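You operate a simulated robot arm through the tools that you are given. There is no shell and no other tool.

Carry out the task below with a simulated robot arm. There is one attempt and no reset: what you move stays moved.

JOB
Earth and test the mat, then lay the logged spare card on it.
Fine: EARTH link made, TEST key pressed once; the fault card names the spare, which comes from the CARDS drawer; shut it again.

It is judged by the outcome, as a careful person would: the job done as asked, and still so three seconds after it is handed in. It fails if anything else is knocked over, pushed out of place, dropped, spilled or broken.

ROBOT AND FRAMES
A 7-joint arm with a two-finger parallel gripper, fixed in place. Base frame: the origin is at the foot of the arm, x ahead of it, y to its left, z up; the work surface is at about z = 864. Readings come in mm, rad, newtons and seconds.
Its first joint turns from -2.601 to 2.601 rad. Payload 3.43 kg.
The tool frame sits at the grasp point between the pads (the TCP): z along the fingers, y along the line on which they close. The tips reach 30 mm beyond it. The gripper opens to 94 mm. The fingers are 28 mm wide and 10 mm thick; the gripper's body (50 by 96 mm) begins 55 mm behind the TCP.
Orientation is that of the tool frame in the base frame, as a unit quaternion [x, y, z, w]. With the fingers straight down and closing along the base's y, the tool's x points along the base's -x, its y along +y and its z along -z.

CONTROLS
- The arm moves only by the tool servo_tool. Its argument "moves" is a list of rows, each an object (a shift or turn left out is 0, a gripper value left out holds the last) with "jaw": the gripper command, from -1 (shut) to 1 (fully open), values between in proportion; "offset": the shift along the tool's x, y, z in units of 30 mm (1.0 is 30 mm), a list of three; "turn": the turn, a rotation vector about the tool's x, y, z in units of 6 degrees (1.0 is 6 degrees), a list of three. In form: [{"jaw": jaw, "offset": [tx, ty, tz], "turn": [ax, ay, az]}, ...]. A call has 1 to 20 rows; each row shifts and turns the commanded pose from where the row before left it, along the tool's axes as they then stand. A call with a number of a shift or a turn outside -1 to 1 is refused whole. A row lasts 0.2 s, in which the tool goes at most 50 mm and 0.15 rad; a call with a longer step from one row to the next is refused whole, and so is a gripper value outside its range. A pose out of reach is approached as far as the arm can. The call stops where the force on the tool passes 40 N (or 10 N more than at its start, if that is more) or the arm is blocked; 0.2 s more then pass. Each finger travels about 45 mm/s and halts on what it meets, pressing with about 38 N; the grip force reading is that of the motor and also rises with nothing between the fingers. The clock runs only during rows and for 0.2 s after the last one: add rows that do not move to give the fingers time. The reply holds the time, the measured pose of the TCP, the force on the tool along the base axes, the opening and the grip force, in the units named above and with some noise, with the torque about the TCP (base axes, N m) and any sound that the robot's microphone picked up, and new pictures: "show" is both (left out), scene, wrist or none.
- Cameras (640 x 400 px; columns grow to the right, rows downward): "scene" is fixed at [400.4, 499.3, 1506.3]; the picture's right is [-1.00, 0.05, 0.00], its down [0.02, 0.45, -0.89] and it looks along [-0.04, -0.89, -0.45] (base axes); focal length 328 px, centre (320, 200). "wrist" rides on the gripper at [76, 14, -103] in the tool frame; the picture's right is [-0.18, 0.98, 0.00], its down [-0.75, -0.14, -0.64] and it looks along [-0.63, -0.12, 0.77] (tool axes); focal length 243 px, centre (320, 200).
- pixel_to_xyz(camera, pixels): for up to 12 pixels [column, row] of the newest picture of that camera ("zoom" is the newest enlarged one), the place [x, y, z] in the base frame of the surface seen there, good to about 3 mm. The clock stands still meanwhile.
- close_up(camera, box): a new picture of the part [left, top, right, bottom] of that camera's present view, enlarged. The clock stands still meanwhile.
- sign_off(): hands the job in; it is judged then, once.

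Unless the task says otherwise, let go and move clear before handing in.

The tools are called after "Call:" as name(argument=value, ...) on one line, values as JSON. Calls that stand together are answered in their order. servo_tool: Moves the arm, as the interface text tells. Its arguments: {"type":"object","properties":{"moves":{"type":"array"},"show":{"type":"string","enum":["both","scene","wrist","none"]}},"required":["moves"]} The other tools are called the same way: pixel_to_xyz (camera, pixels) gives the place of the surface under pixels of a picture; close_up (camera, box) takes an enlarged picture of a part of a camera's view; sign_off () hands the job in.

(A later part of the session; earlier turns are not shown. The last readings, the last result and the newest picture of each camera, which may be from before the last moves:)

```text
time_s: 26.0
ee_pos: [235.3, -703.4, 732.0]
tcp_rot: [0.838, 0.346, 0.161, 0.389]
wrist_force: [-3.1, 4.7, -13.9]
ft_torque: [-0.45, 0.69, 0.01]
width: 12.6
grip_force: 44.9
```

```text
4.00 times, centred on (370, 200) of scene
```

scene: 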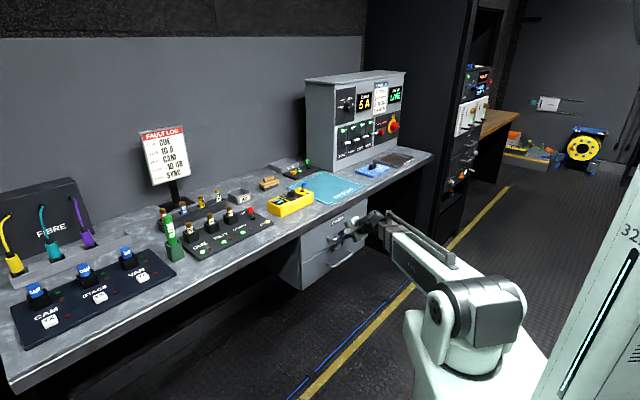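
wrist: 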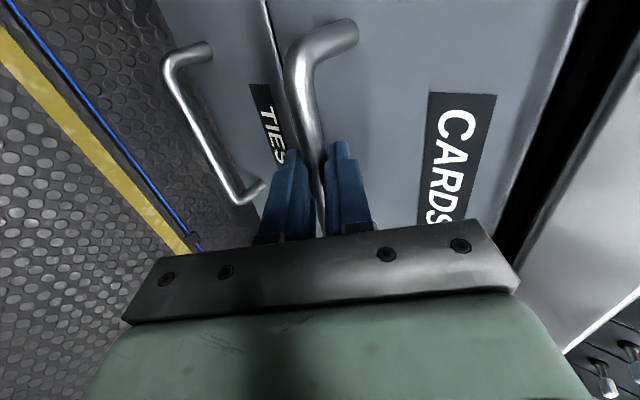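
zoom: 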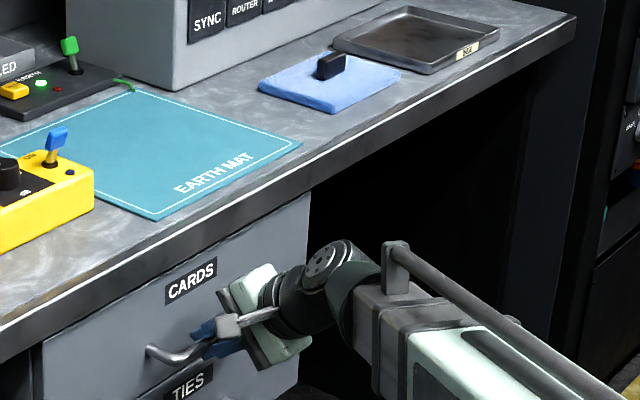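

The bar is gripped at 12.6 mm opening. I'll pull straight out from the bench.

Call:
servo_tool(moves=[{"offset": [0, -0.2143, -0.2553]}, {"offset": [0, -0.2143, -0.2553]}, {"offset": [0, -0.2143, -0.2553]}, {"offset": [0, -0.2143, -0.2553]}, {"offset": [0, -0.2143, -0.2553]}, {"offset": [0, -0.2143, -0.2553]}, {"offset": [0, -0.2143, -0.2553]}, {"offset": [0, -0.2143, -0.2553]}, {"offset": [0, -0.2143, -0.2553]}, {"offset": [0, -0.2143, -0.2553]}, {"offset": [0, -0.2143, -0.2553]}, {"offset": [0, -0.2143, -0.2553]}])

Call:
close_up(camera="scene", box=[270, 150, 430, 270])

```text
time_s: 27.1
ee_pos: [204.7, -670.3, 731.8]
tcp_rot: [0.837, 0.349, 0.162, 0.388]
wrist_force: [1.1, 0.2, -8.5]
ft_torque: [-0.28, 0.36, -0.02]
width: 12.8
grip_force: 45.1
stopped in row 5: the force on the tool passed its limit at 43 N (the readings are from after the stop); the commanded pose is now the measured one
```

scene: 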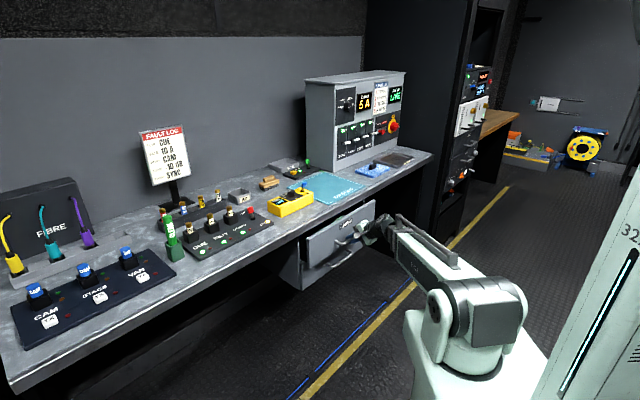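
wrist: 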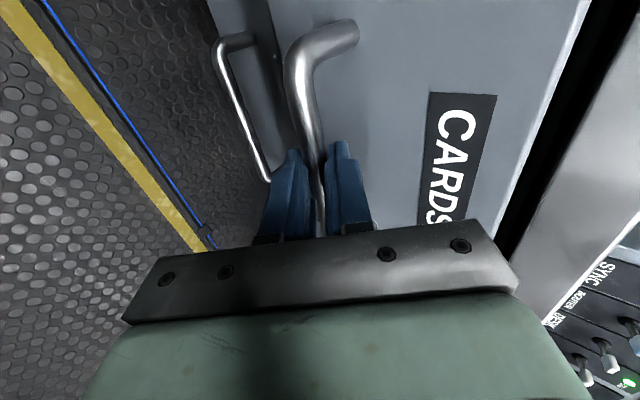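

```text
3.33 times, centred on (350, 210) of scene
```

zoom: 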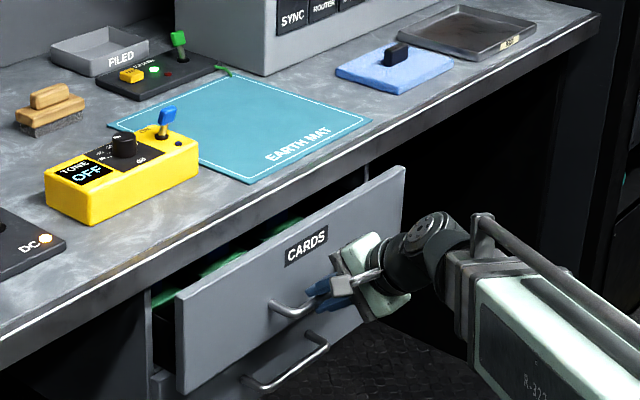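

The drawer has come out about 45 mm and the stop was only a speed-related 43 N. Green cards show inside (zoom (220,265)), so I'll keep pulling at a slower rate.

Call:
servo_tool(moves=[{"offset": [0, -0.107, -0.1277]}, {"offset": [0, -0.107, -0.1277]}, {"offset": [0, -0.107, -0.1277]}, {"offset": [0, -0.107, -0.1277]}, {"offset": [0, -0.107, -0.1277]}, {"offset": [0, -0.107, -0.1277]}, {"offset": [0, -0.107, -0.1277]}, {"offset": [0, -0.107, -0.1277]}, {"offset": [0, -0.107, -0.1277]}, {"offset": [0, -0.107, -0.1277]}, {"offset": [0, -0.107, -0.1277]}, {"offset": [0, -0.107, -0.1277]}, {"offset": [0, -0.107, -0.1277]}, {"offset": [0, -0.107, -0.1277]}, {"offset": [0, -0.107, -0.1277]}, {"offset": [0, -0.107, -0.1277]}, {"offset": [0, -0.107, -0.1277]}, {"offset": [0, -0.107, -0.1277]}])

Call:
close_up(camera="scene", box=[270, 150, 430, 270])

```text
time_s: 30.9
ee_pos: [141.9, -608.9, 731.9]
tcp_rot: [0.838, 0.347, 0.161, 0.388]
wrist_force: [1.5, 1.2, -23.2]
ft_torque: [0.28, 0.05, 1.17]
width: 13.0
grip_force: 44.7
```

scene: 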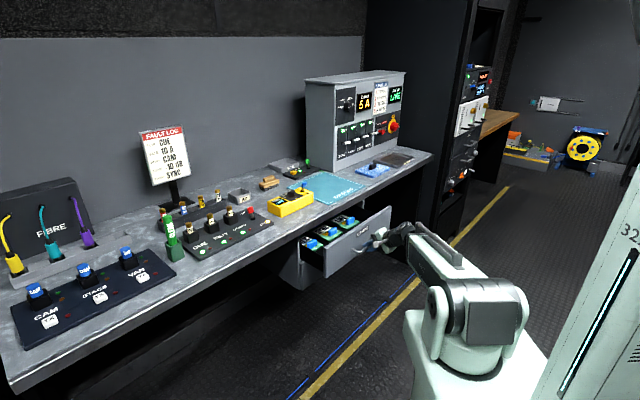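
wrist: 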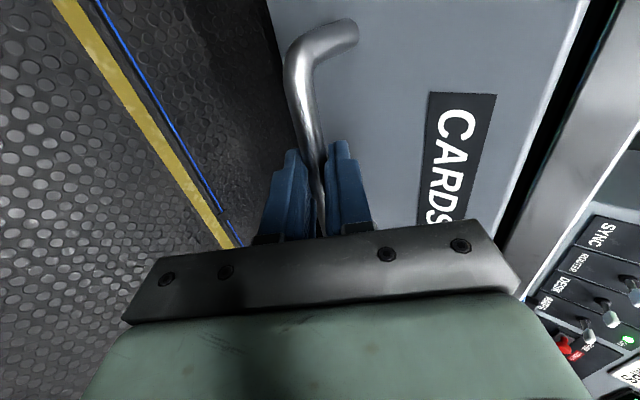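

```text
3.33 times, centred on (350, 210) of scene
```

zoom: 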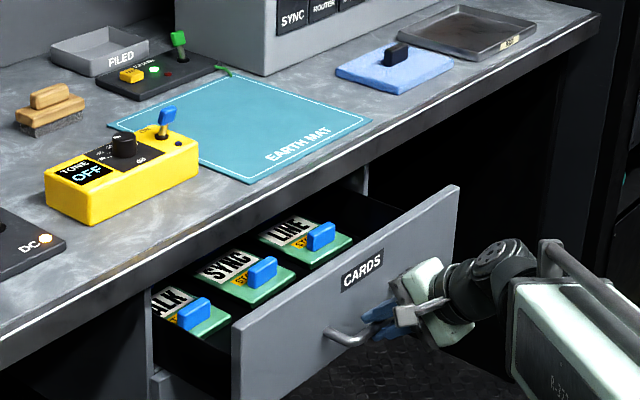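

The drawer is open about 130 mm and shows cards TALK, SYNC and LINE with blue handles (SYNC at zoom (245,275)). I'll check the labels and positions.

Call:
close_up(camera="scene", box=[300, 205, 364, 245])

Call:
pixel_to_xyz(camera="scene", pixels=[[329, 229.5], [327, 233], [333, 228], [318, 229], [310, 241], [347, 219.5], [323, 236], [338, 232], [308, 238], [345, 227]])

```text
10.00 times, centred on (332, 225) of scene
```

zoom: 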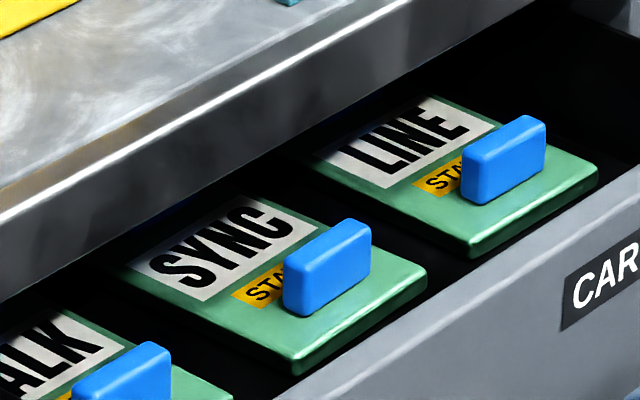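

```text
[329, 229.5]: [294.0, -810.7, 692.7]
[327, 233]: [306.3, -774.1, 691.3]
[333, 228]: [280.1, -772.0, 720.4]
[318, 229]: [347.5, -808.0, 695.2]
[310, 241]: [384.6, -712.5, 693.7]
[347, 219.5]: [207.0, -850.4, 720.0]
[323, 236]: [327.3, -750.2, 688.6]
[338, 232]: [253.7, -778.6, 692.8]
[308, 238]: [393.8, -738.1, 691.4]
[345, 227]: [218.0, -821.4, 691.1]
```

The SYNC card's handle is still at depth 744, under the bench edge (701), so the drawer must come out further. I'll keep pulling gently.

Call:
servo_tool(moves=[{"offset": [0, -0.158, -0.0847]}, {"offset": [0, -0.107, -0.1277]}, {"offset": [0, -0.107, -0.1277]}, {"offset": [0, -0.107, -0.1277]}, {"offset": [0, -0.107, -0.1277]}, {"offset": [0, -0.107, -0.1277]}, {"offset": [0, -0.107, -0.1277]}, {"offset": [0, -0.107, -0.1277]}, {"offset": [0, -0.107, -0.1277]}, {"offset": [0, -0.107, -0.1277]}, {"offset": [0, -0.107, -0.1277]}, {"offset": [0, -0.107, -0.1277]}, {"offset": [0, -0.107, -0.1277]}, {"offset": [0, -0.107, -0.1277]}, {"offset": [0, -0.107, -0.1277]}, {"offset": [0, -0.107, -0.1277]}])

Call:
close_up(camera="scene", box=[270, 150, 430, 270])

```text
time_s: 32.2
ee_pos: [123.5, -591.3, 731.3]
tcp_rot: [0.837, 0.349, 0.166, 0.388]
wrist_force: [4.2, 3.8, 6.9]
ft_torque: [-0.64, 0.53, -0.05]
width: 12.6
grip_force: 44.6
out of reach, approached as far as the arm can: row 6
stopped in row 6: the force on the tool passed its limit at 43 N (the readings are from after the stop); the commanded pose is now the measured one
```

scene: 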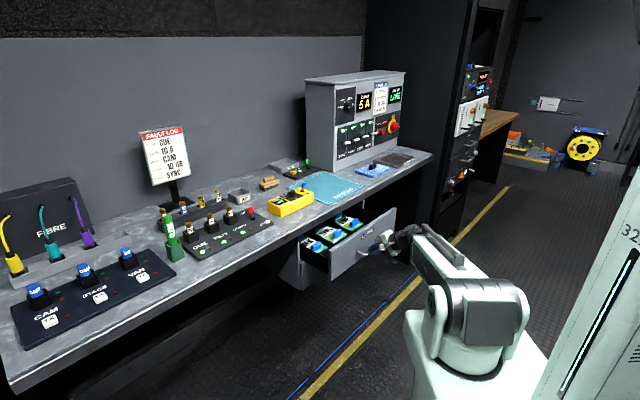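
wrist: 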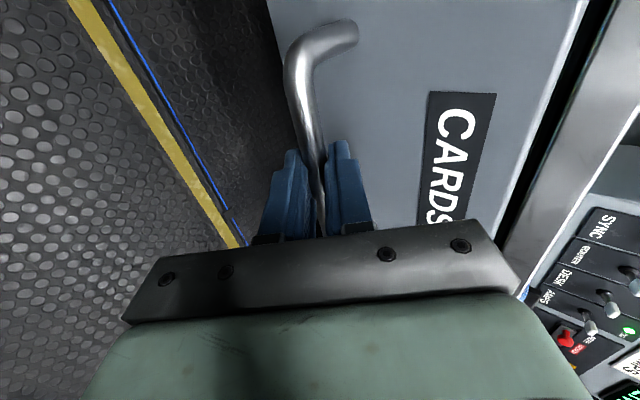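

```text
3.33 times, centred on (350, 210) of scene
```

zoom: 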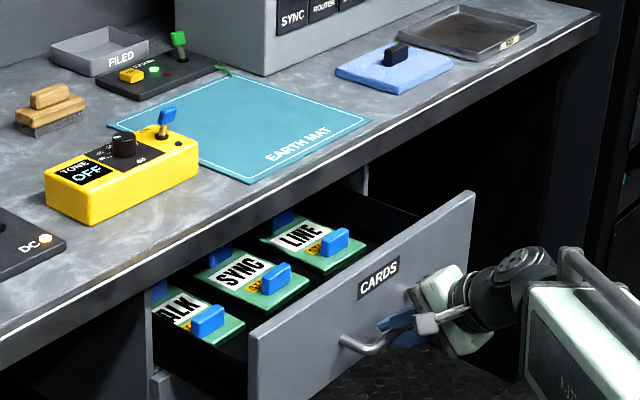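

The arm is at its inner limit at depth 505, and I can see a second row of blue handles behind the front cards. I'll ease the drawer back a little, let go, and back off upwards for a look inside.

Call:
servo_tool(moves=[{"offset": [0, 0.107, 0.1277]}, {"offset": [0, 0.107, 0.1277]}, {"offset": [0, 0.107, 0.1277]}, {"offset": [0, 0.107, 0.1277]}, {"offset": [0, 0.107, 0.1277]}, {"jaw": -0.32}, {}, {}, {"offset": [0, 0, -0.3]}, {"offset": [0, 0, -0.3]}, {"offset": [0, 0, -0.3]}, {"offset": [0, 0, -0.3]}, {"offset": [0, 0, -0.3]}])

Call:
close_up(camera="scene", box=[270, 150, 430, 270])

```text
time_s: 35.0
ee_pos: [115.3, -598.5, 757.4]
tcp_rot: [0.837, 0.349, 0.166, 0.387]
wrist_force: [0.3, 0.5, 0.9]
ft_torque: [-0.02, -0.03, 0.03]
width: 32.1
grip_force: 0.1
out of reach, approached as far as the arm can: row 11, 12, 13
```

scene: 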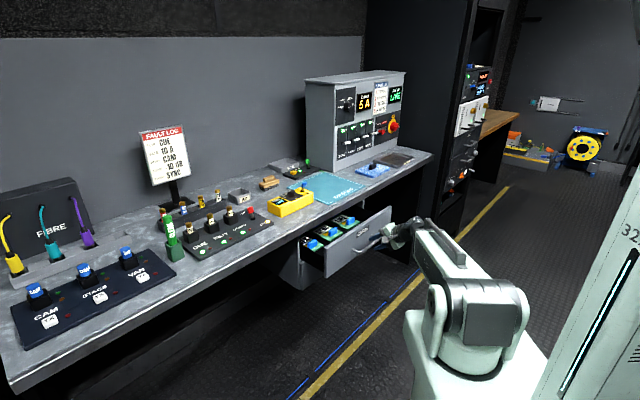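
wrist: 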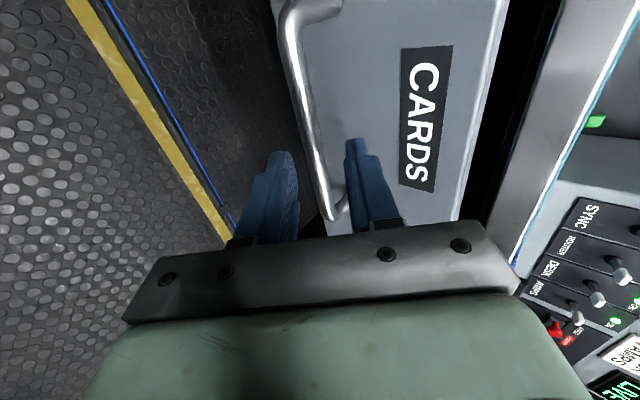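

```text
3.33 times, centred on (350, 210) of scene
```

zoom: 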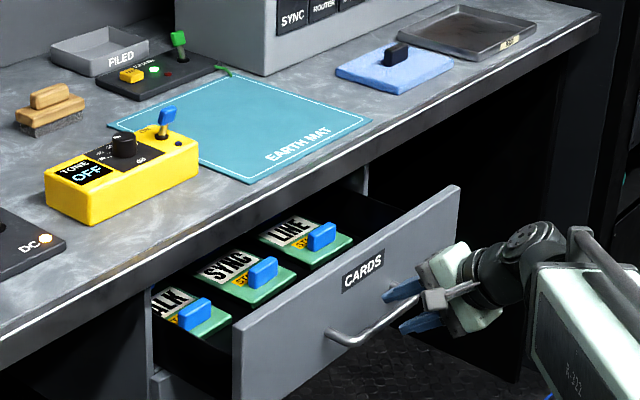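

The fingers are clear of the bar now. I'll rise straight up about 150 mm and turn the tool to vertical over the open drawer.

Call:
servo_tool(moves=[{"offset": [0, 0.638, -0.536]}, {"offset": [0, 0.638, -0.536]}, {"offset": [0, 0.638, -0.536]}, {"offset": [0, 0.638, -0.536]}, {"offset": [0, 0.638, -0.536]}, {"offset": [0, 0.638, -0.536]}, {"turn": [0.926, 0, 0]}, {"turn": [0.926, 0, 0]}, {"turn": [0.926, 0, 0]}, {"turn": [0.926, 0, 0]}, {"turn": [0.926, 0, 0]}, {"turn": [0.926, 0, 0]}, {"turn": [0.926, 0, 0]}, {"turn": [0.926, 0, 0]}, {"turn": [0.926, 0, 0]}, {"jaw": -1}])

Call:
close_up(camera="scene", box=[270, 150, 430, 270])

```text
time_s: 38.4
ee_pos: [113.2, -613.7, 905.2]
tcp_rot: [0.923, 0.385, 0.002, -0.003]
wrist_force: [0.7, 0.1, -1.1]
ft_torque: [0.01, 0.04, 0.02]
width: 0.0
grip_force: 1.1
out of reach, approached as far as the arm can: row 1, 2, 4
```

scene: 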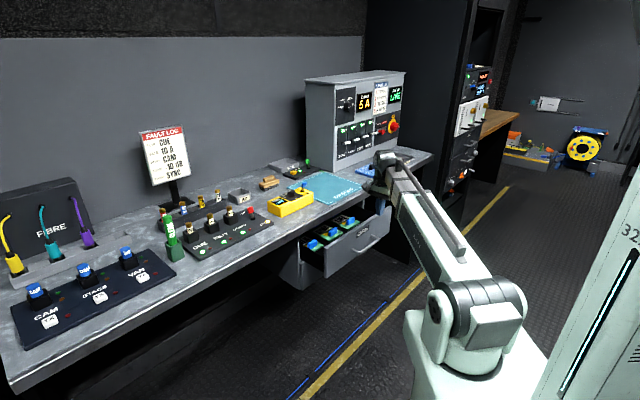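
wrist: 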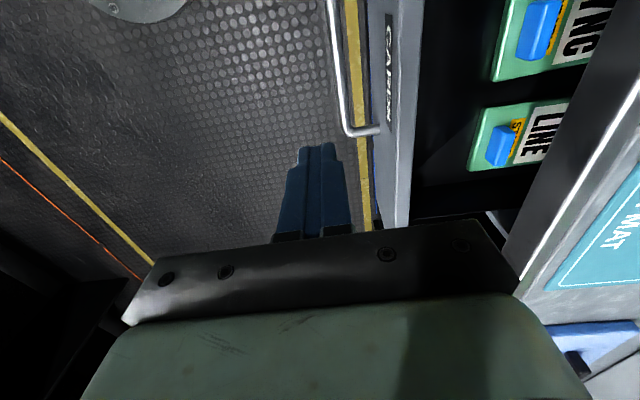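

```text
3.33 times, centred on (350, 210) of scene
```

zoom: 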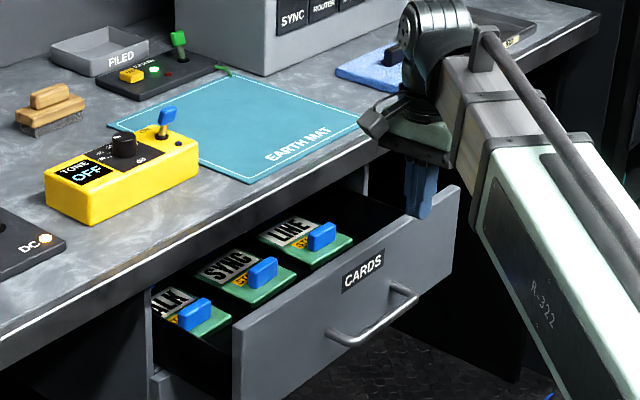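

The tool is vertical with its x along the bench and y into it, and the drawer front's top edge shows at wrist pixel (400,100). I'll measure it before pulling from inside.

Call:
pixel_to_xyz(camera="wrist", pixels=[[400, 100], [412, 100], [395, 200], [405, 200], [388, 60], [498, 145], [510, 125], [540, 30], [440, 200], [540, 135], [475, 140], [425, 60]])

Call:
close_up(camera="wrist", box=[340, 0, 640, 200])

Call:
pixel_to_xyz(camera="scene", pixels=[[384, 206.5], [350, 226], [322, 246], [370, 215], [329, 233], [329, 228]])

```text
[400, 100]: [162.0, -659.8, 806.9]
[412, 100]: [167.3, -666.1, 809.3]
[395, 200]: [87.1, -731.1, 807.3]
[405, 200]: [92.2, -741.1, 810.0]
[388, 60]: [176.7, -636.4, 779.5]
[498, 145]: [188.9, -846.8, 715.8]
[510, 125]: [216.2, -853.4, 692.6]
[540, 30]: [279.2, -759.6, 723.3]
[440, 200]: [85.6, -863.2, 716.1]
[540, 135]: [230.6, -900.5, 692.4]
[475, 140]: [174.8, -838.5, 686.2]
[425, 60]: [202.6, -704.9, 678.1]
```

```text
2.00 times, centred on (490, 100) of wrist
```

zoom: 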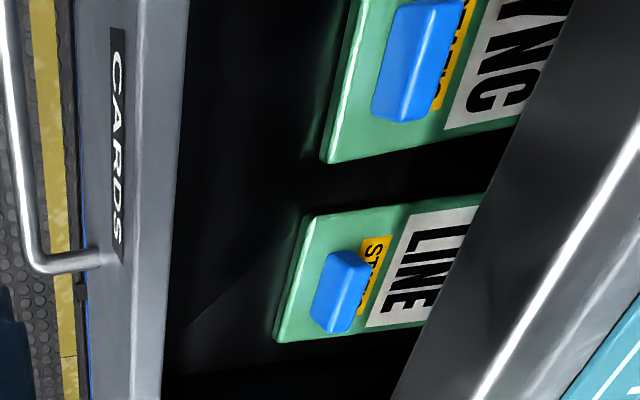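

```text
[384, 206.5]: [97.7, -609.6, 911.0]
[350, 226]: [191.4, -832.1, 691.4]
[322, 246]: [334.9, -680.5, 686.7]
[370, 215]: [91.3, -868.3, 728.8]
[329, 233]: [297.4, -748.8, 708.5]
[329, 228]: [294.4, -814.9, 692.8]
```

The panel's top is at z≈809, with its inner face at depth ≈590 and 120 mm of empty space behind it before the cards. I'll lower the closed fingers just inside the panel near its right end, above card height.

Call:
servo_tool(moves=[{"offset": [-0.8, 0.883, 0]}, {"offset": [-0.8, 0.883, 0]}, {"offset": [-0.8, 0.883, 0]}, {"offset": [-0.8, 0.883, 0]}, {}])

```text
time_s: 39.6
ee_pos: [121.2, -756.2, 903.3]
tcp_rot: [0.922, 0.386, 0.003, -0.002]
wrist_force: [0.1, -0.6, 0.8]
ft_torque: [-0.05, 0.01, 0.0]
width: 0.0
grip_force: 32.5
```

scene: 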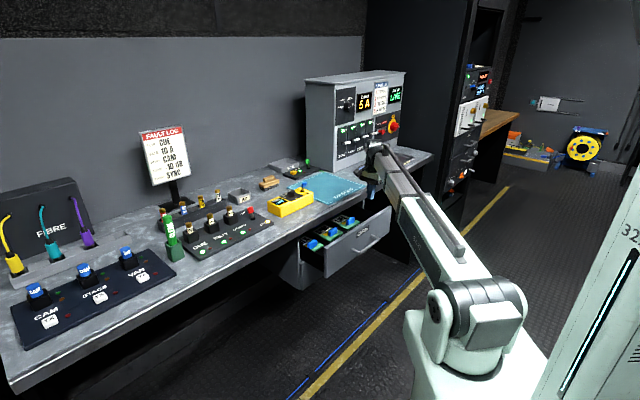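
wrist: 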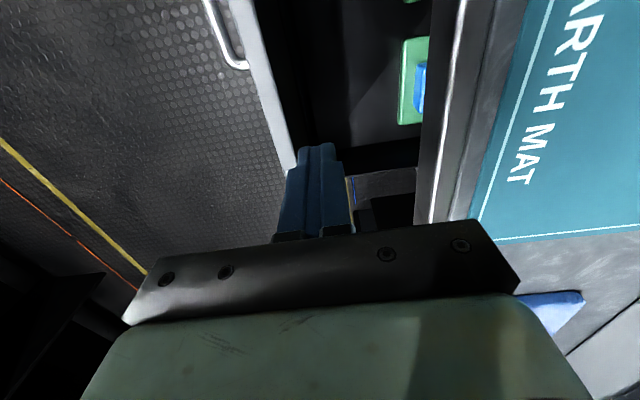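

I'm at depth 620, lateral -449, inside the panel line. I'll descend so the tips reach about 30 mm below the panel top, then pull towards the robot in gentle steps.

Call:
servo_tool(moves=[{"offset": [0, 0, 0.775]}, {"offset": [0, 0, 0.775]}, {"offset": [0, 0, 0.775]}, {"offset": [0, 0, 0.775]}, {"offset": [0, -0.17, 0]}, {"offset": [0, -0.17, 0]}, {"offset": [0, -0.17, 0]}, {"offset": [0, -0.17, 0]}, {"offset": [0, -0.17, 0]}, {"offset": [0, -0.17, 0]}, {"offset": [0, -0.17, 0]}, {"offset": [0, -0.17, 0]}, {"offset": [0, -0.17, 0]}])

Call:
close_up(camera="scene", box=[270, 150, 430, 270])

```text
time_s: 42.4
ee_pos: [91.7, -723.8, 809.8]
tcp_rot: [0.922, 0.386, 0.003, -0.002]
wrist_force: [-0.2, 0.3, -0.3]
ft_torque: [0.0, -0.01, 0.0]
width: 0.1
grip_force: 32.7
```

scene: 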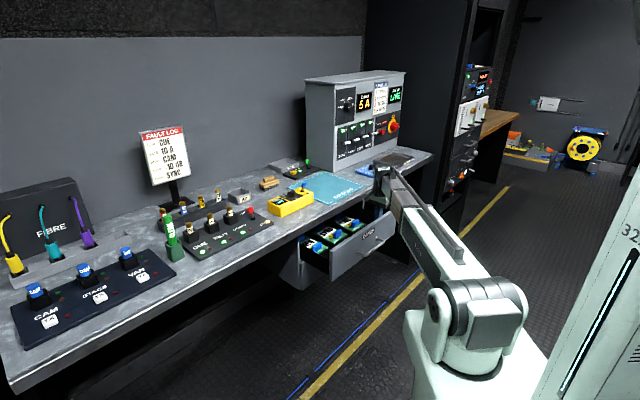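
wrist: 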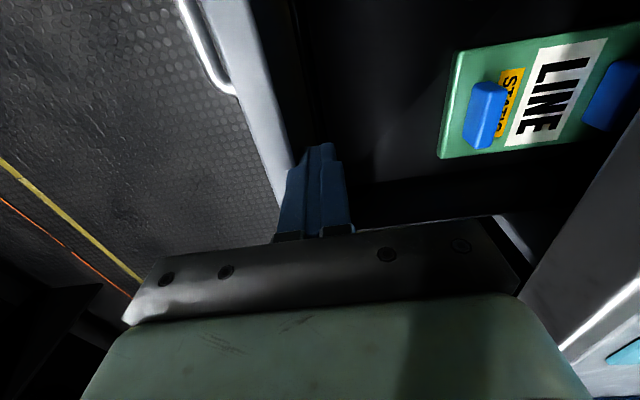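

```text
3.33 times, centred on (350, 210) of scene
```

zoom: 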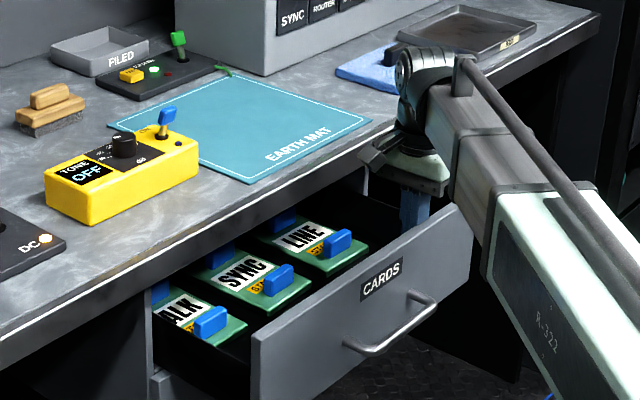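

The drawer follows, the labels read "STATIC", and each card seems to have a second blue handle further back. I'll keep pulling.

Call:
servo_tool(moves=[{"offset": [0, -0.2, 0]}, {"offset": [0, -0.2, 0]}, {"offset": [0, -0.2, 0]}, {"offset": [0, -0.2, 0]}, {"offset": [0, -0.2, 0]}, {"offset": [0, -0.2, 0]}, {"offset": [0, -0.2, 0]}, {"offset": [0, -0.2, 0]}, {"offset": [0, -0.2, 0]}, {"offset": [0, -0.2, 0]}, {"offset": [0, -0.2, 0]}, {"offset": [0, -0.2, 0]}, {"offset": [0, -0.2, 0]}, {"offset": [0, -0.2, 0]}, {"offset": [0, -0.2, 0]}, {"offset": [0, -0.2, 0]}])

Call:
close_up(camera="scene", box=[270, 150, 430, 270])

```text
time_s: 45.8
ee_pos: [20.7, -655.8, 812.3]
tcp_rot: [0.923, 0.385, 0.003, -0.003]
wrist_force: [-0.1, 0.5, -0.5]
ft_torque: [0.02, 0.01, 0.0]
width: 0.0
grip_force: 33.6
```

scene: 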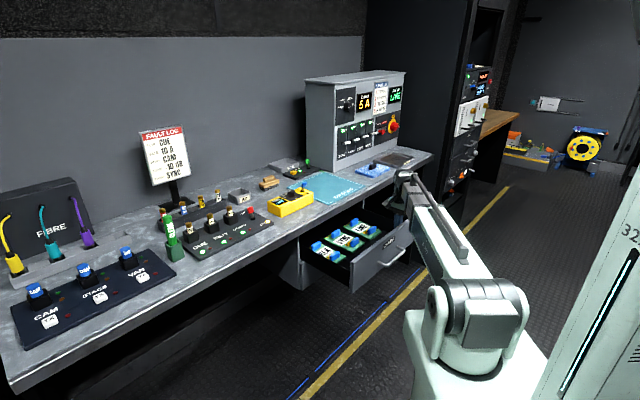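
wrist: 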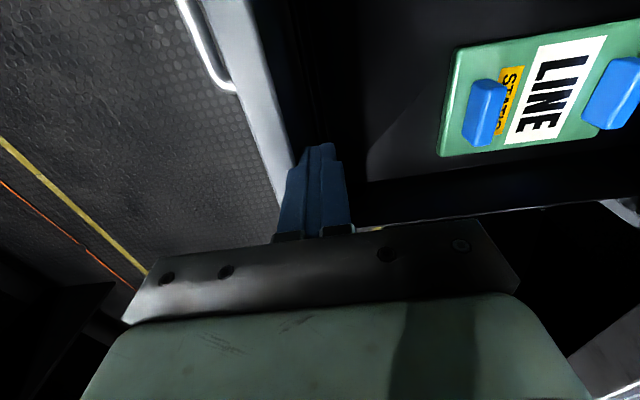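

```text
3.33 times, centred on (350, 210) of scene
```

zoom: 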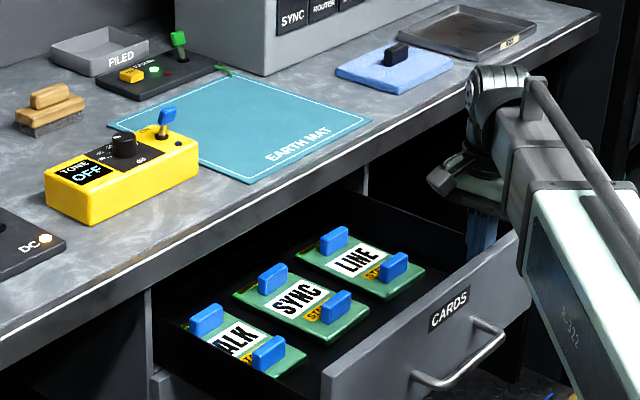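

The drawer is now well open and all of the SYNC card is visible, with blue handles front and rear (zoom (337,305) and (273,278)). I'll measure it.

Call:
close_up(camera="scene", box=[315, 210, 375, 250])

Call:
pixel_to_xyz(camera="zoom", pixels=[[50, 50], [300, 100]])

```text
10.00 times, centred on (345, 230) of scene
```

zoom: 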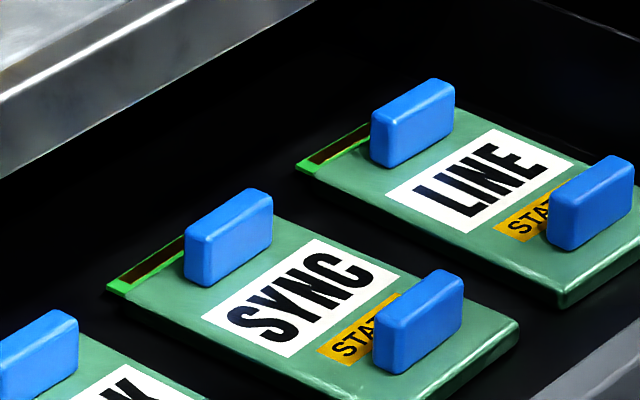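

```text
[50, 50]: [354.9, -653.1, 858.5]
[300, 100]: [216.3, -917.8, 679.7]
```

Call:
pixel_to_xyz(camera="zoom", pixels=[[195, 230], [265, 195], [228, 212], [388, 312], [455, 278], [420, 294], [112, 290], [515, 328], [405, 392], [300, 305], [275, 220], [240, 255]])

```text
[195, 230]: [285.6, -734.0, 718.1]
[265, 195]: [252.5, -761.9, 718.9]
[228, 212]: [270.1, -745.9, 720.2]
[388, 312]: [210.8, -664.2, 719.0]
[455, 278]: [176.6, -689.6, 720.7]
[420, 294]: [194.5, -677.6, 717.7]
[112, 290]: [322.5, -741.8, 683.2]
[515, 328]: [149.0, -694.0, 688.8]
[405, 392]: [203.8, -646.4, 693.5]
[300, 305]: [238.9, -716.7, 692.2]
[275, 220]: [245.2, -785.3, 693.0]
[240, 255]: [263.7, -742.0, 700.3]
```

The front handle is centred near depth 616, lateral -341, with its top at z≈720; the card runs from depth 597 to 753 and its top is at z≈692. I'll move over the front handle at the present height and open the jaws.

Call:
servo_tool(moves=[{"offset": [0, 0.5, 0]}, {"offset": [0.6, 0.68, 0]}, {"offset": [0.6, 0.68, 0]}, {"offset": [0.6, 0.68, 0]}, {"offset": [0.6, 0.68, 0]}, {"offset": [0.6, 0.68, 0]}, {"offset": [0.6, 0.68, 0]}, {"jaw": 0.1}, {}, {}])

Call:
close_up(camera="scene", box=[270, 150, 430, 270])

```text
time_s: 48.0
ee_pos: [195.0, -678.8, 810.4]
tcp_rot: [0.923, 0.385, 0.003, -0.002]
wrist_force: [-0.1, 0.3, 0.0]
ft_torque: [-0.03, 0.01, -0.02]
width: 51.7
grip_force: 0.1
```

scene: 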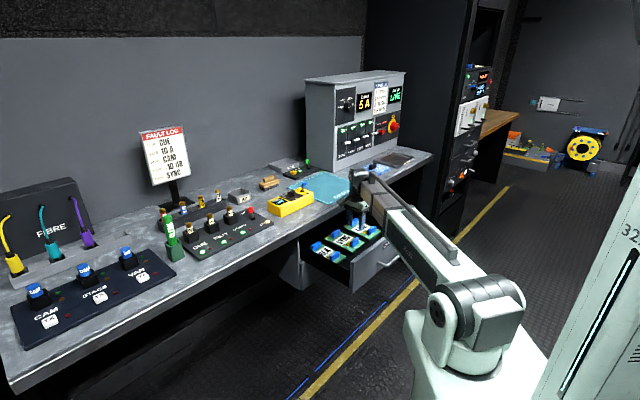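
wrist: 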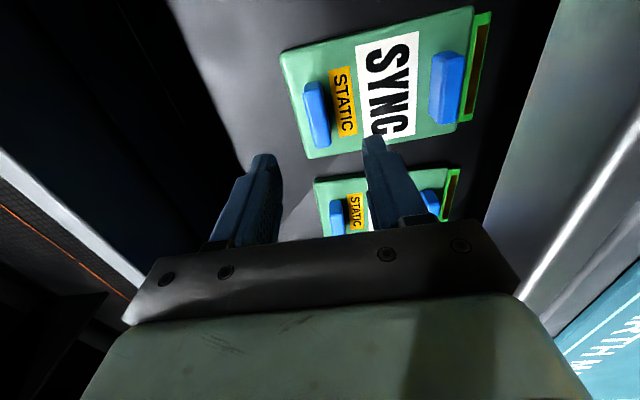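

```text
3.33 times, centred on (350, 210) of scene
```

zoom: 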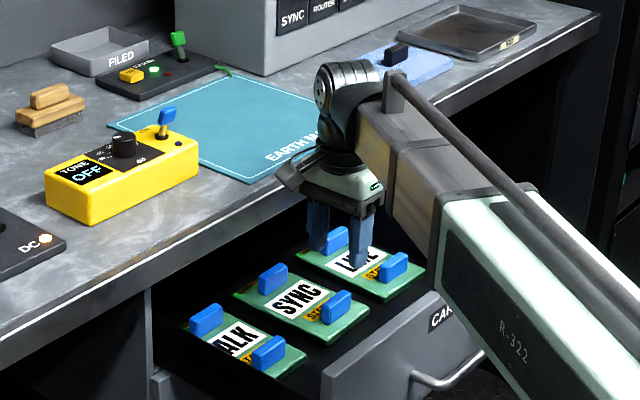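

The SYNC card and its STATIC tag are clear at wrist pixel (370,90). I'll re-measure the front handle (318,115) and the card edges from here.

Call:
pixel_to_xyz(camera="wrist", pixels=[[308, 90], [318, 115], [325, 143], [314, 85], [327, 110], [447, 60], [440, 115], [284, 55], [310, 157], [470, 10], [456, 130], [395, 80]])

Call:
close_up(camera="wrist", box=[260, 0, 520, 165])

```text
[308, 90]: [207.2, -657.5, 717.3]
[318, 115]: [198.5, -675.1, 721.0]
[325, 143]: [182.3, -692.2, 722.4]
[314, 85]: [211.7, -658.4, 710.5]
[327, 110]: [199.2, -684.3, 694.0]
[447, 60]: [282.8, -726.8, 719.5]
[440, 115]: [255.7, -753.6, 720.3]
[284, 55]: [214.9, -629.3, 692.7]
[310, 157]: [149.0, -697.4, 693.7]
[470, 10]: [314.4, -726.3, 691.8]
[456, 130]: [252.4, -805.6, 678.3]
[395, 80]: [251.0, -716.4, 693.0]
```

```text
2.42 times, centred on (390, 82) of wrist
```

zoom: 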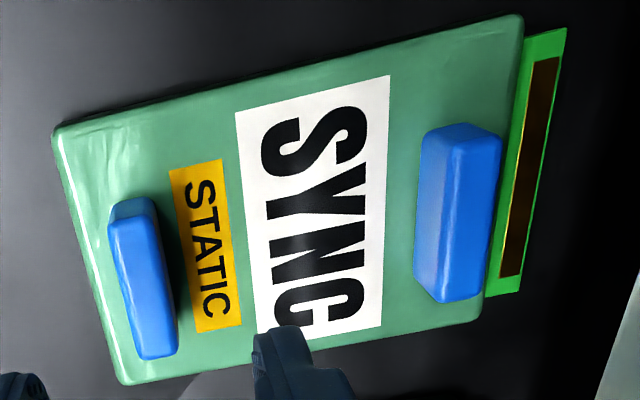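

The handle's centre is at depth 617, lateral -340, directly below the TCP. I'll descend to put the tips just above the card face and close on the handle.

Call:
servo_tool(moves=[{"offset": [0.02, -0.02, 0.65]}, {"offset": [0.02, -0.02, 0.65]}, {"offset": [0, 0, 0.65]}, {"offset": [0, 0, 0.5]}, {"offset": [0, 0, 0.3]}, {}])

Call:
close_up(camera="scene", box=[315, 195, 375, 245])

Call:
close_up(camera="wrist", box=[190, 80, 450, 245])

```text
time_s: 49.4
ee_pos: [196.2, -673.0, 727.8]
tcp_rot: [0.922, 0.386, 0.003, -0.002]
wrist_force: [0.7, -0.4, -0.4]
ft_torque: [-0.03, 0.03, -0.01]
width: 51.7
grip_force: 0.1
```

scene: 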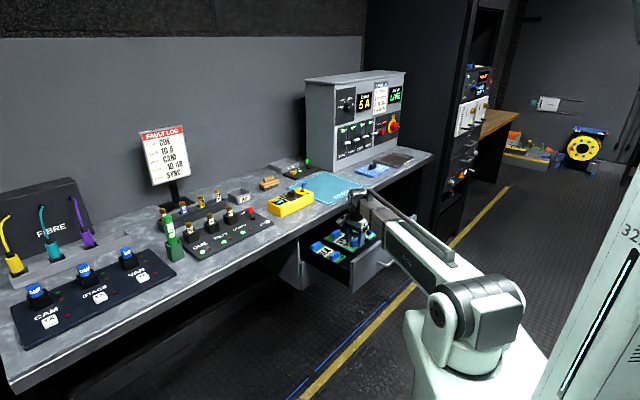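
wrist: 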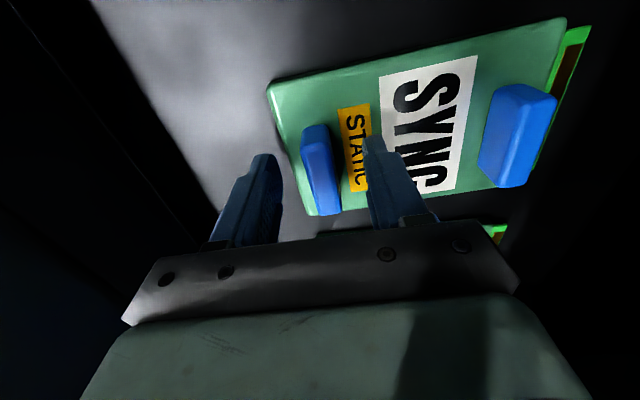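

```text
8.00 times, centred on (345, 220) of scene
```

zoom: 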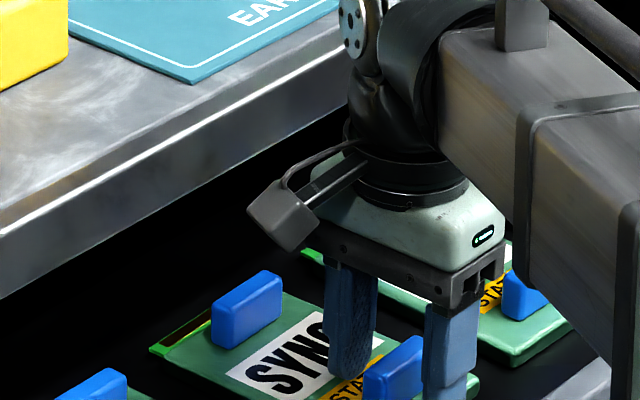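

```text
2.42 times, centred on (320, 162) of wrist
```

zoom: 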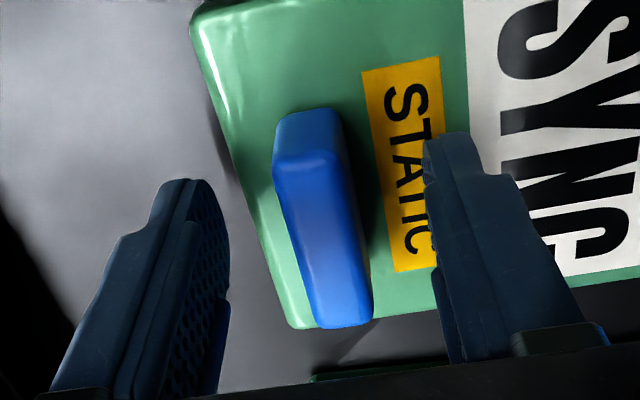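

Both fingers straddle the front handle with the tips just above the card. I'll close and then lift a little.

Call:
servo_tool(moves=[{"jaw": -1}, {}, {}, {}, {}], show="wrist")

```text
time_s: 50.6
ee_pos: [194.8, -673.3, 727.3]
tcp_rot: [0.923, 0.386, 0.003, -0.002]
wrist_force: [0.6, -0.7, 0.8]
ft_torque: [-0.03, -0.05, -0.03]
width: 15.3
grip_force: 38.1
```

wrist: 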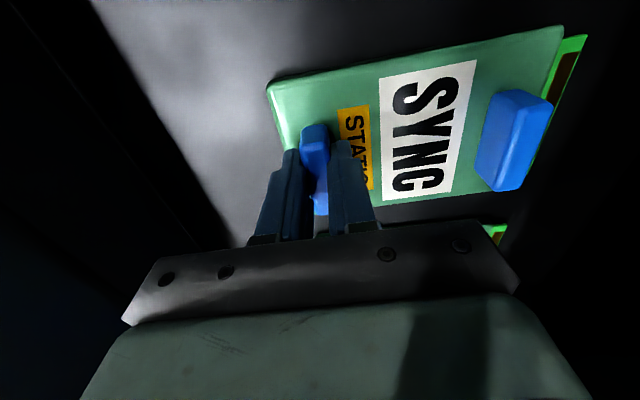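

The handle is gripped at 15.3 mm. I'll lift 24 mm gently.

Call:
servo_tool(moves=[{"offset": [0, 0, -0.1]}, {"offset": [0, 0, -0.2]}, {"offset": [0, 0, -0.25]}, {"offset": [0, 0, -0.25]}, {}])

Call:
close_up(camera="scene", box=[315, 195, 375, 245])

```text
time_s: 51.8
ee_pos: [193.3, -673.0, 753.7]
tcp_rot: [0.922, 0.387, 0.002, -0.002]
wrist_force: [0.2, 0.1, -2.1]
ft_torque: [0.06, 0.05, -0.01]
width: 15.2
grip_force: 37.4
```

scene: 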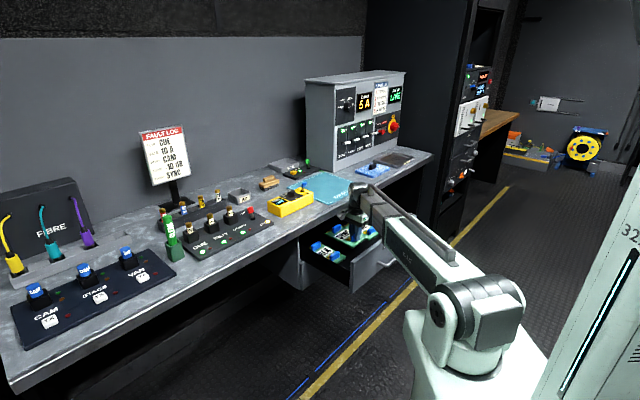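
wrist: 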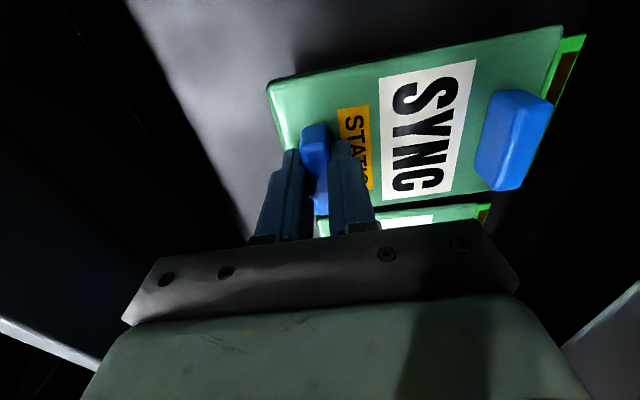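

```text
8.00 times, centred on (345, 220) of scene
```

zoom: 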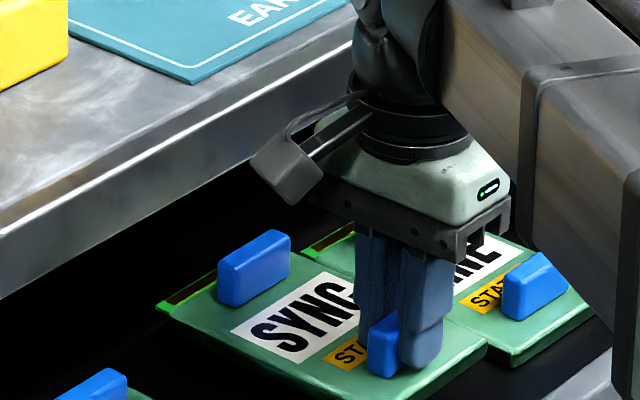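

The card is up and level at about 2 N. I'll slide it 72 mm towards the robot, inside the drawer, so that its rear clears the bench edge.

Call:
servo_tool(moves=[{"offset": [0, -0.2, 0]}, {"offset": [0, -0.4, 0]}, {"offset": [0, -0.4, 0]}, {"offset": [0, -0.4, 0]}, {"offset": [0, -0.4, 0]}, {"offset": [0, -0.4, 0]}, {"offset": [0, -0.2, 0]}, {}])

Call:
close_up(camera="scene", box=[290, 160, 410, 260])

```text
time_s: 53.6
ee_pos: [142.8, -622.8, 753.6]
tcp_rot: [0.922, 0.386, 0.003, -0.002]
wrist_force: [-0.3, -1.1, -2.1]
ft_torque: [0.08, 0.04, 0.0]
width: 15.4
grip_force: 37.8
```

scene: 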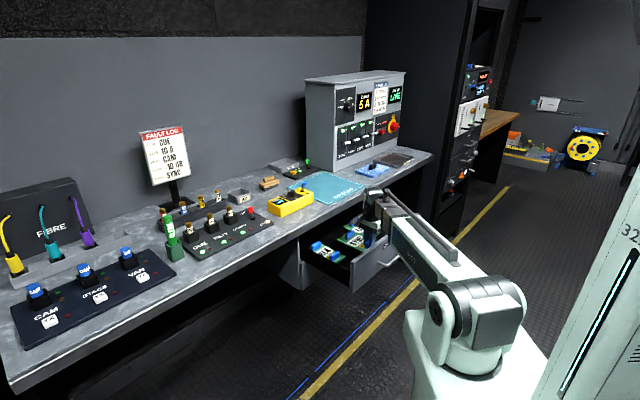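
wrist: 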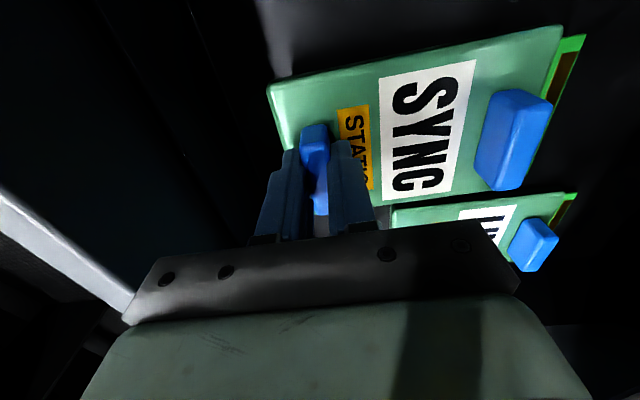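

```text
4.00 times, centred on (350, 210) of scene
```

zoom: 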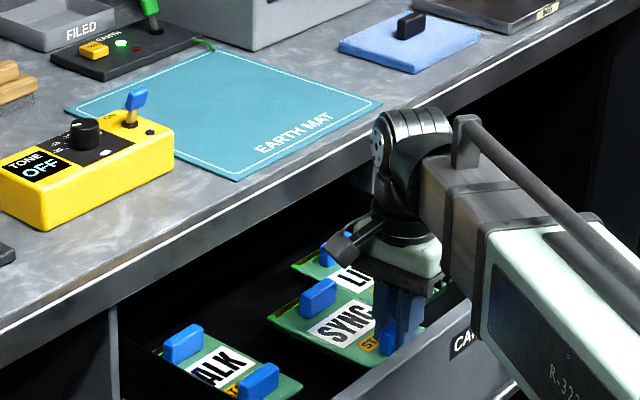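

Call:
pixel_to_xyz(camera="wrist", pixels=[[583, 38], [540, 118], [560, 28], [526, 100], [270, 90], [400, 120]])

Call:
pixel_to_xyz(camera="scene", pixels=[[345, 205], [330, 213], [360, 195], [345, 208]])

```text
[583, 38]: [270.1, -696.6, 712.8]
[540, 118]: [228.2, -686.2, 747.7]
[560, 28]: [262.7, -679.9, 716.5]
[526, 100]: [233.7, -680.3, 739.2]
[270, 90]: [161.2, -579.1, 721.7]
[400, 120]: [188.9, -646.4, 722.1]
```

```text
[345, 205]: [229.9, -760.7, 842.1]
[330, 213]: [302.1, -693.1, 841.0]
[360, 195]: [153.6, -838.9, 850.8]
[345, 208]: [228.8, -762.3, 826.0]
```

The card's rear edge is at depth 684, 17 mm clear of the bench edge (701). I'll lift straight up above bench height.

Call:
servo_tool(moves=[{"offset": [0, 0, -0.3]}, {"offset": [0, 0, -0.5]}, {"offset": [0, 0, -0.65]}, {"offset": [0, 0, -0.65]}, {"offset": [0, 0, -0.65]}, {"offset": [0, 0, -0.65]}, {"offset": [0, 0, -0.65]}, {"offset": [0, 0, -0.65]}, {"offset": [0, 0, -0.65]}, {"offset": [0, 0, -0.65]}, {"offset": [0, 0, -0.6]}, {"offset": [0, 0, -0.4]}, {}])

```text
time_s: 56.4
ee_pos: [143.6, -623.5, 963.8]
tcp_rot: [0.923, 0.385, 0.003, -0.002]
wrist_force: [0.3, 0.0, -1.4]
ft_torque: [0.08, 0.05, 0.0]
width: 15.3
grip_force: 38.2
```

scene: 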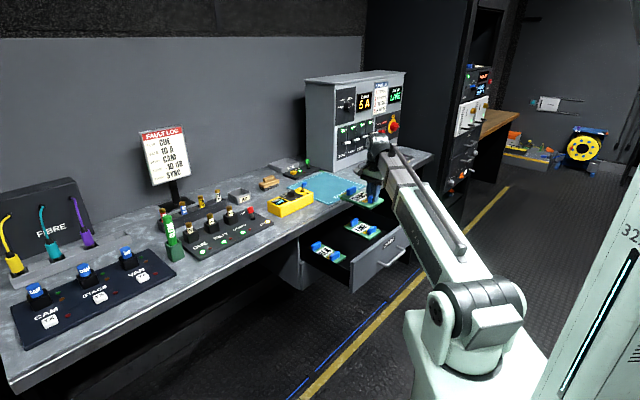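
wrist: 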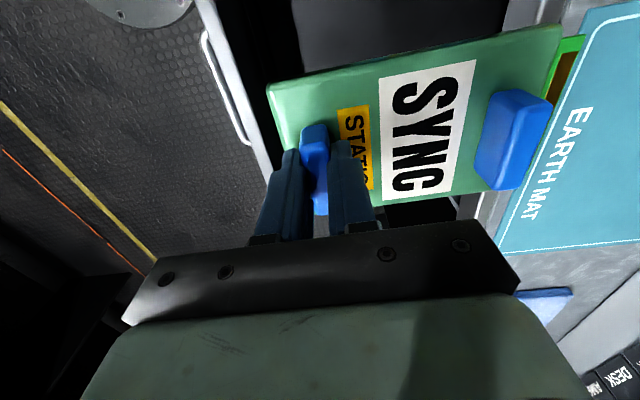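

The card hangs level above the bench. I'll carry it over the centre of the mat, staying clear of the TONE box.

Call:
servo_tool(moves=[{"offset": [-0.15, 0.4, 0]}, {"offset": [-0.25, 0.7, 0]}, {"offset": [-0.25, 0.7, 0]}, {"offset": [-0.25, 0.7, 0]}, {"offset": [-0.25, 0.7, 0]}, {"offset": [-0.25, 0.7, 0]}, {"offset": [-0.25, 0.7, 0]}, {"offset": [-0.25, 0.7, 0]}, {"offset": [-0.25, 0.7, 0]}, {"offset": [-0.25, 0.7, 0]}, {"offset": [-0.25, 0.7, 0]}, {"offset": [-0.25, 0.7, 0]}, {"offset": [-0.1, 0.59, 0]}, {}])

Call:
close_up(camera="scene", box=[270, 130, 390, 230])

```text
time_s: 59.4
ee_pos: [267.0, -870.0, 963.0]
tcp_rot: [0.922, 0.386, 0.003, -0.003]
wrist_force: [0.5, 0.5, -2.2]
ft_torque: [0.09, 0.07, -0.02]
width: 15.4
grip_force: 38.0
```

scene: 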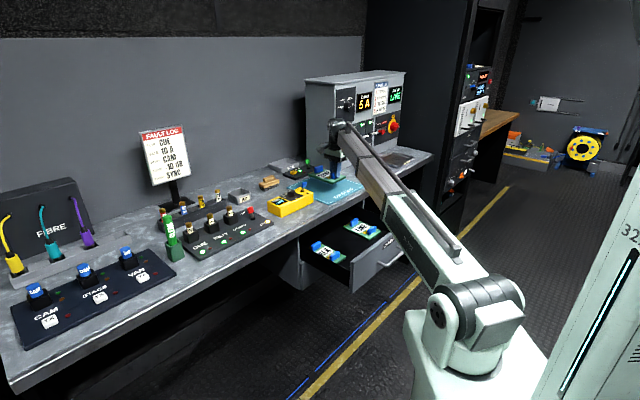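
wrist: 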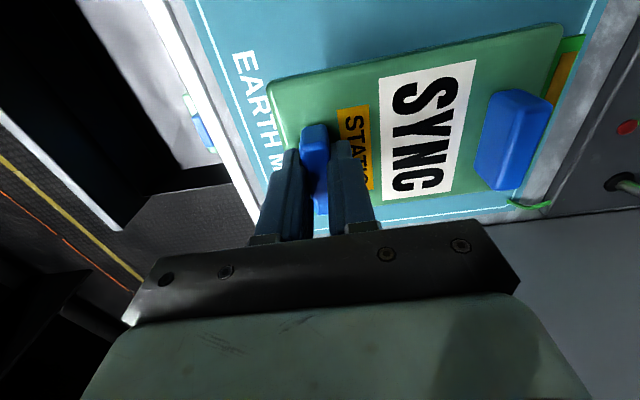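

```text
4.00 times, centred on (330, 180) of scene
```

zoom: 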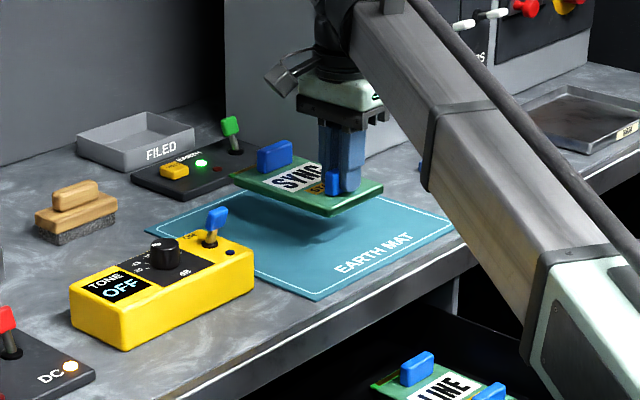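

The card is over the middle of the mat (its shadow is at zoom (320,230)). I'll descend to just above contact, then in small steps.

Call:
servo_tool(moves=[{"offset": [0, 0, 0.4]}, {"offset": [0, 0, 0.5]}, {"offset": [0, 0, 0.3]}, {"offset": [0, 0, 0.15]}, {"offset": [0, 0, 0.067]}, {"offset": [0, 0, 0.067]}, {}])

Call:
close_up(camera="scene", box=[290, 150, 370, 210])

```text
time_s: 61.0
ee_pos: [265.1, -869.8, 918.9]
tcp_rot: [0.923, 0.386, 0.002, -0.002]
wrist_force: [0.6, 0.3, -0.6]
ft_torque: [0.06, 0.03, -0.01]
width: 15.2
grip_force: 38.0
```

scene: 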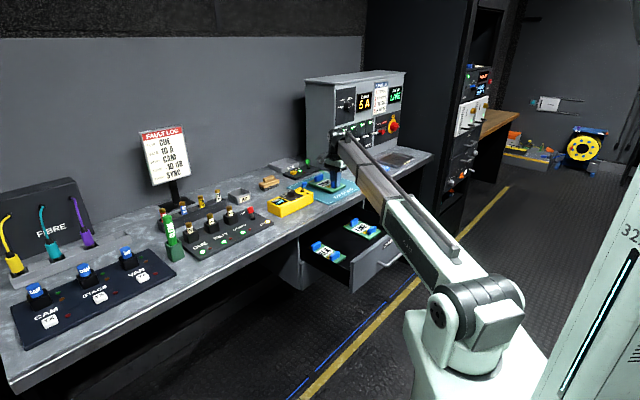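
wrist: 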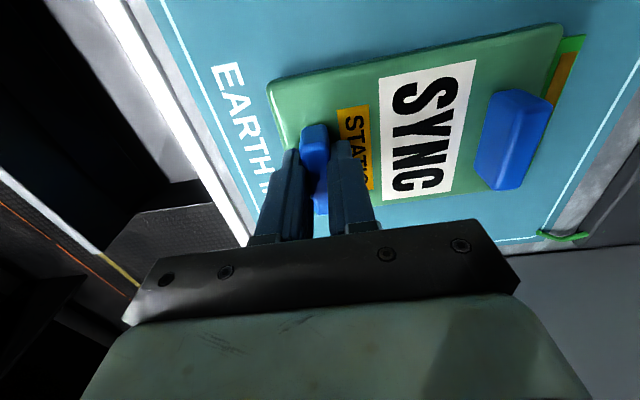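

```text
6.67 times, centred on (330, 180) of scene
```

zoom: 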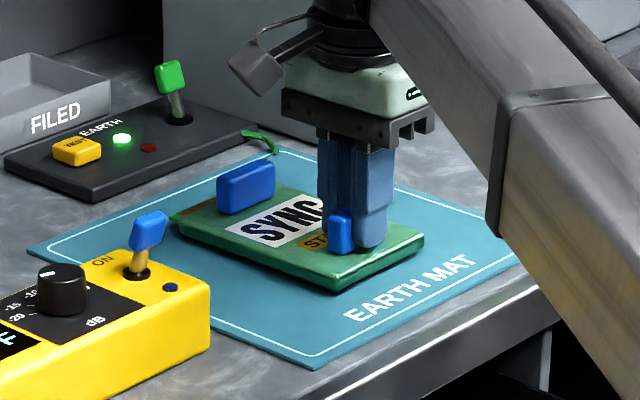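

The card is almost down; I'll lower in 1.5 mm steps and watch the force.

Call:
servo_tool(moves=[{"offset": [0, 0, 0.05]}, {"offset": [0, 0, 0.05]}, {}], show="none")

```text
time_s: 61.8
ee_pos: [266.2, -871.4, 915.6]
tcp_rot: [0.923, 0.386, 0.003, -0.002]
wrist_force: [0.6, 0.3, -1.8]
ft_torque: [0.1, 0.03, -0.01]
width: 15.3
grip_force: 38.4
```

Call:
servo_tool(moves=[{"offset": [0, 0, 0.04]}, {"offset": [0, 0, 0.04]}, {}], show="none")

```text
time_s: 62.6
ee_pos: [266.9, -870.9, 913.1]
tcp_rot: [0.923, 0.386, 0.003, -0.002]
wrist_force: [-1.6, -0.5, 4.4]
ft_torque: [0.01, -0.08, -0.01]
width: 15.4
grip_force: 38.0
```

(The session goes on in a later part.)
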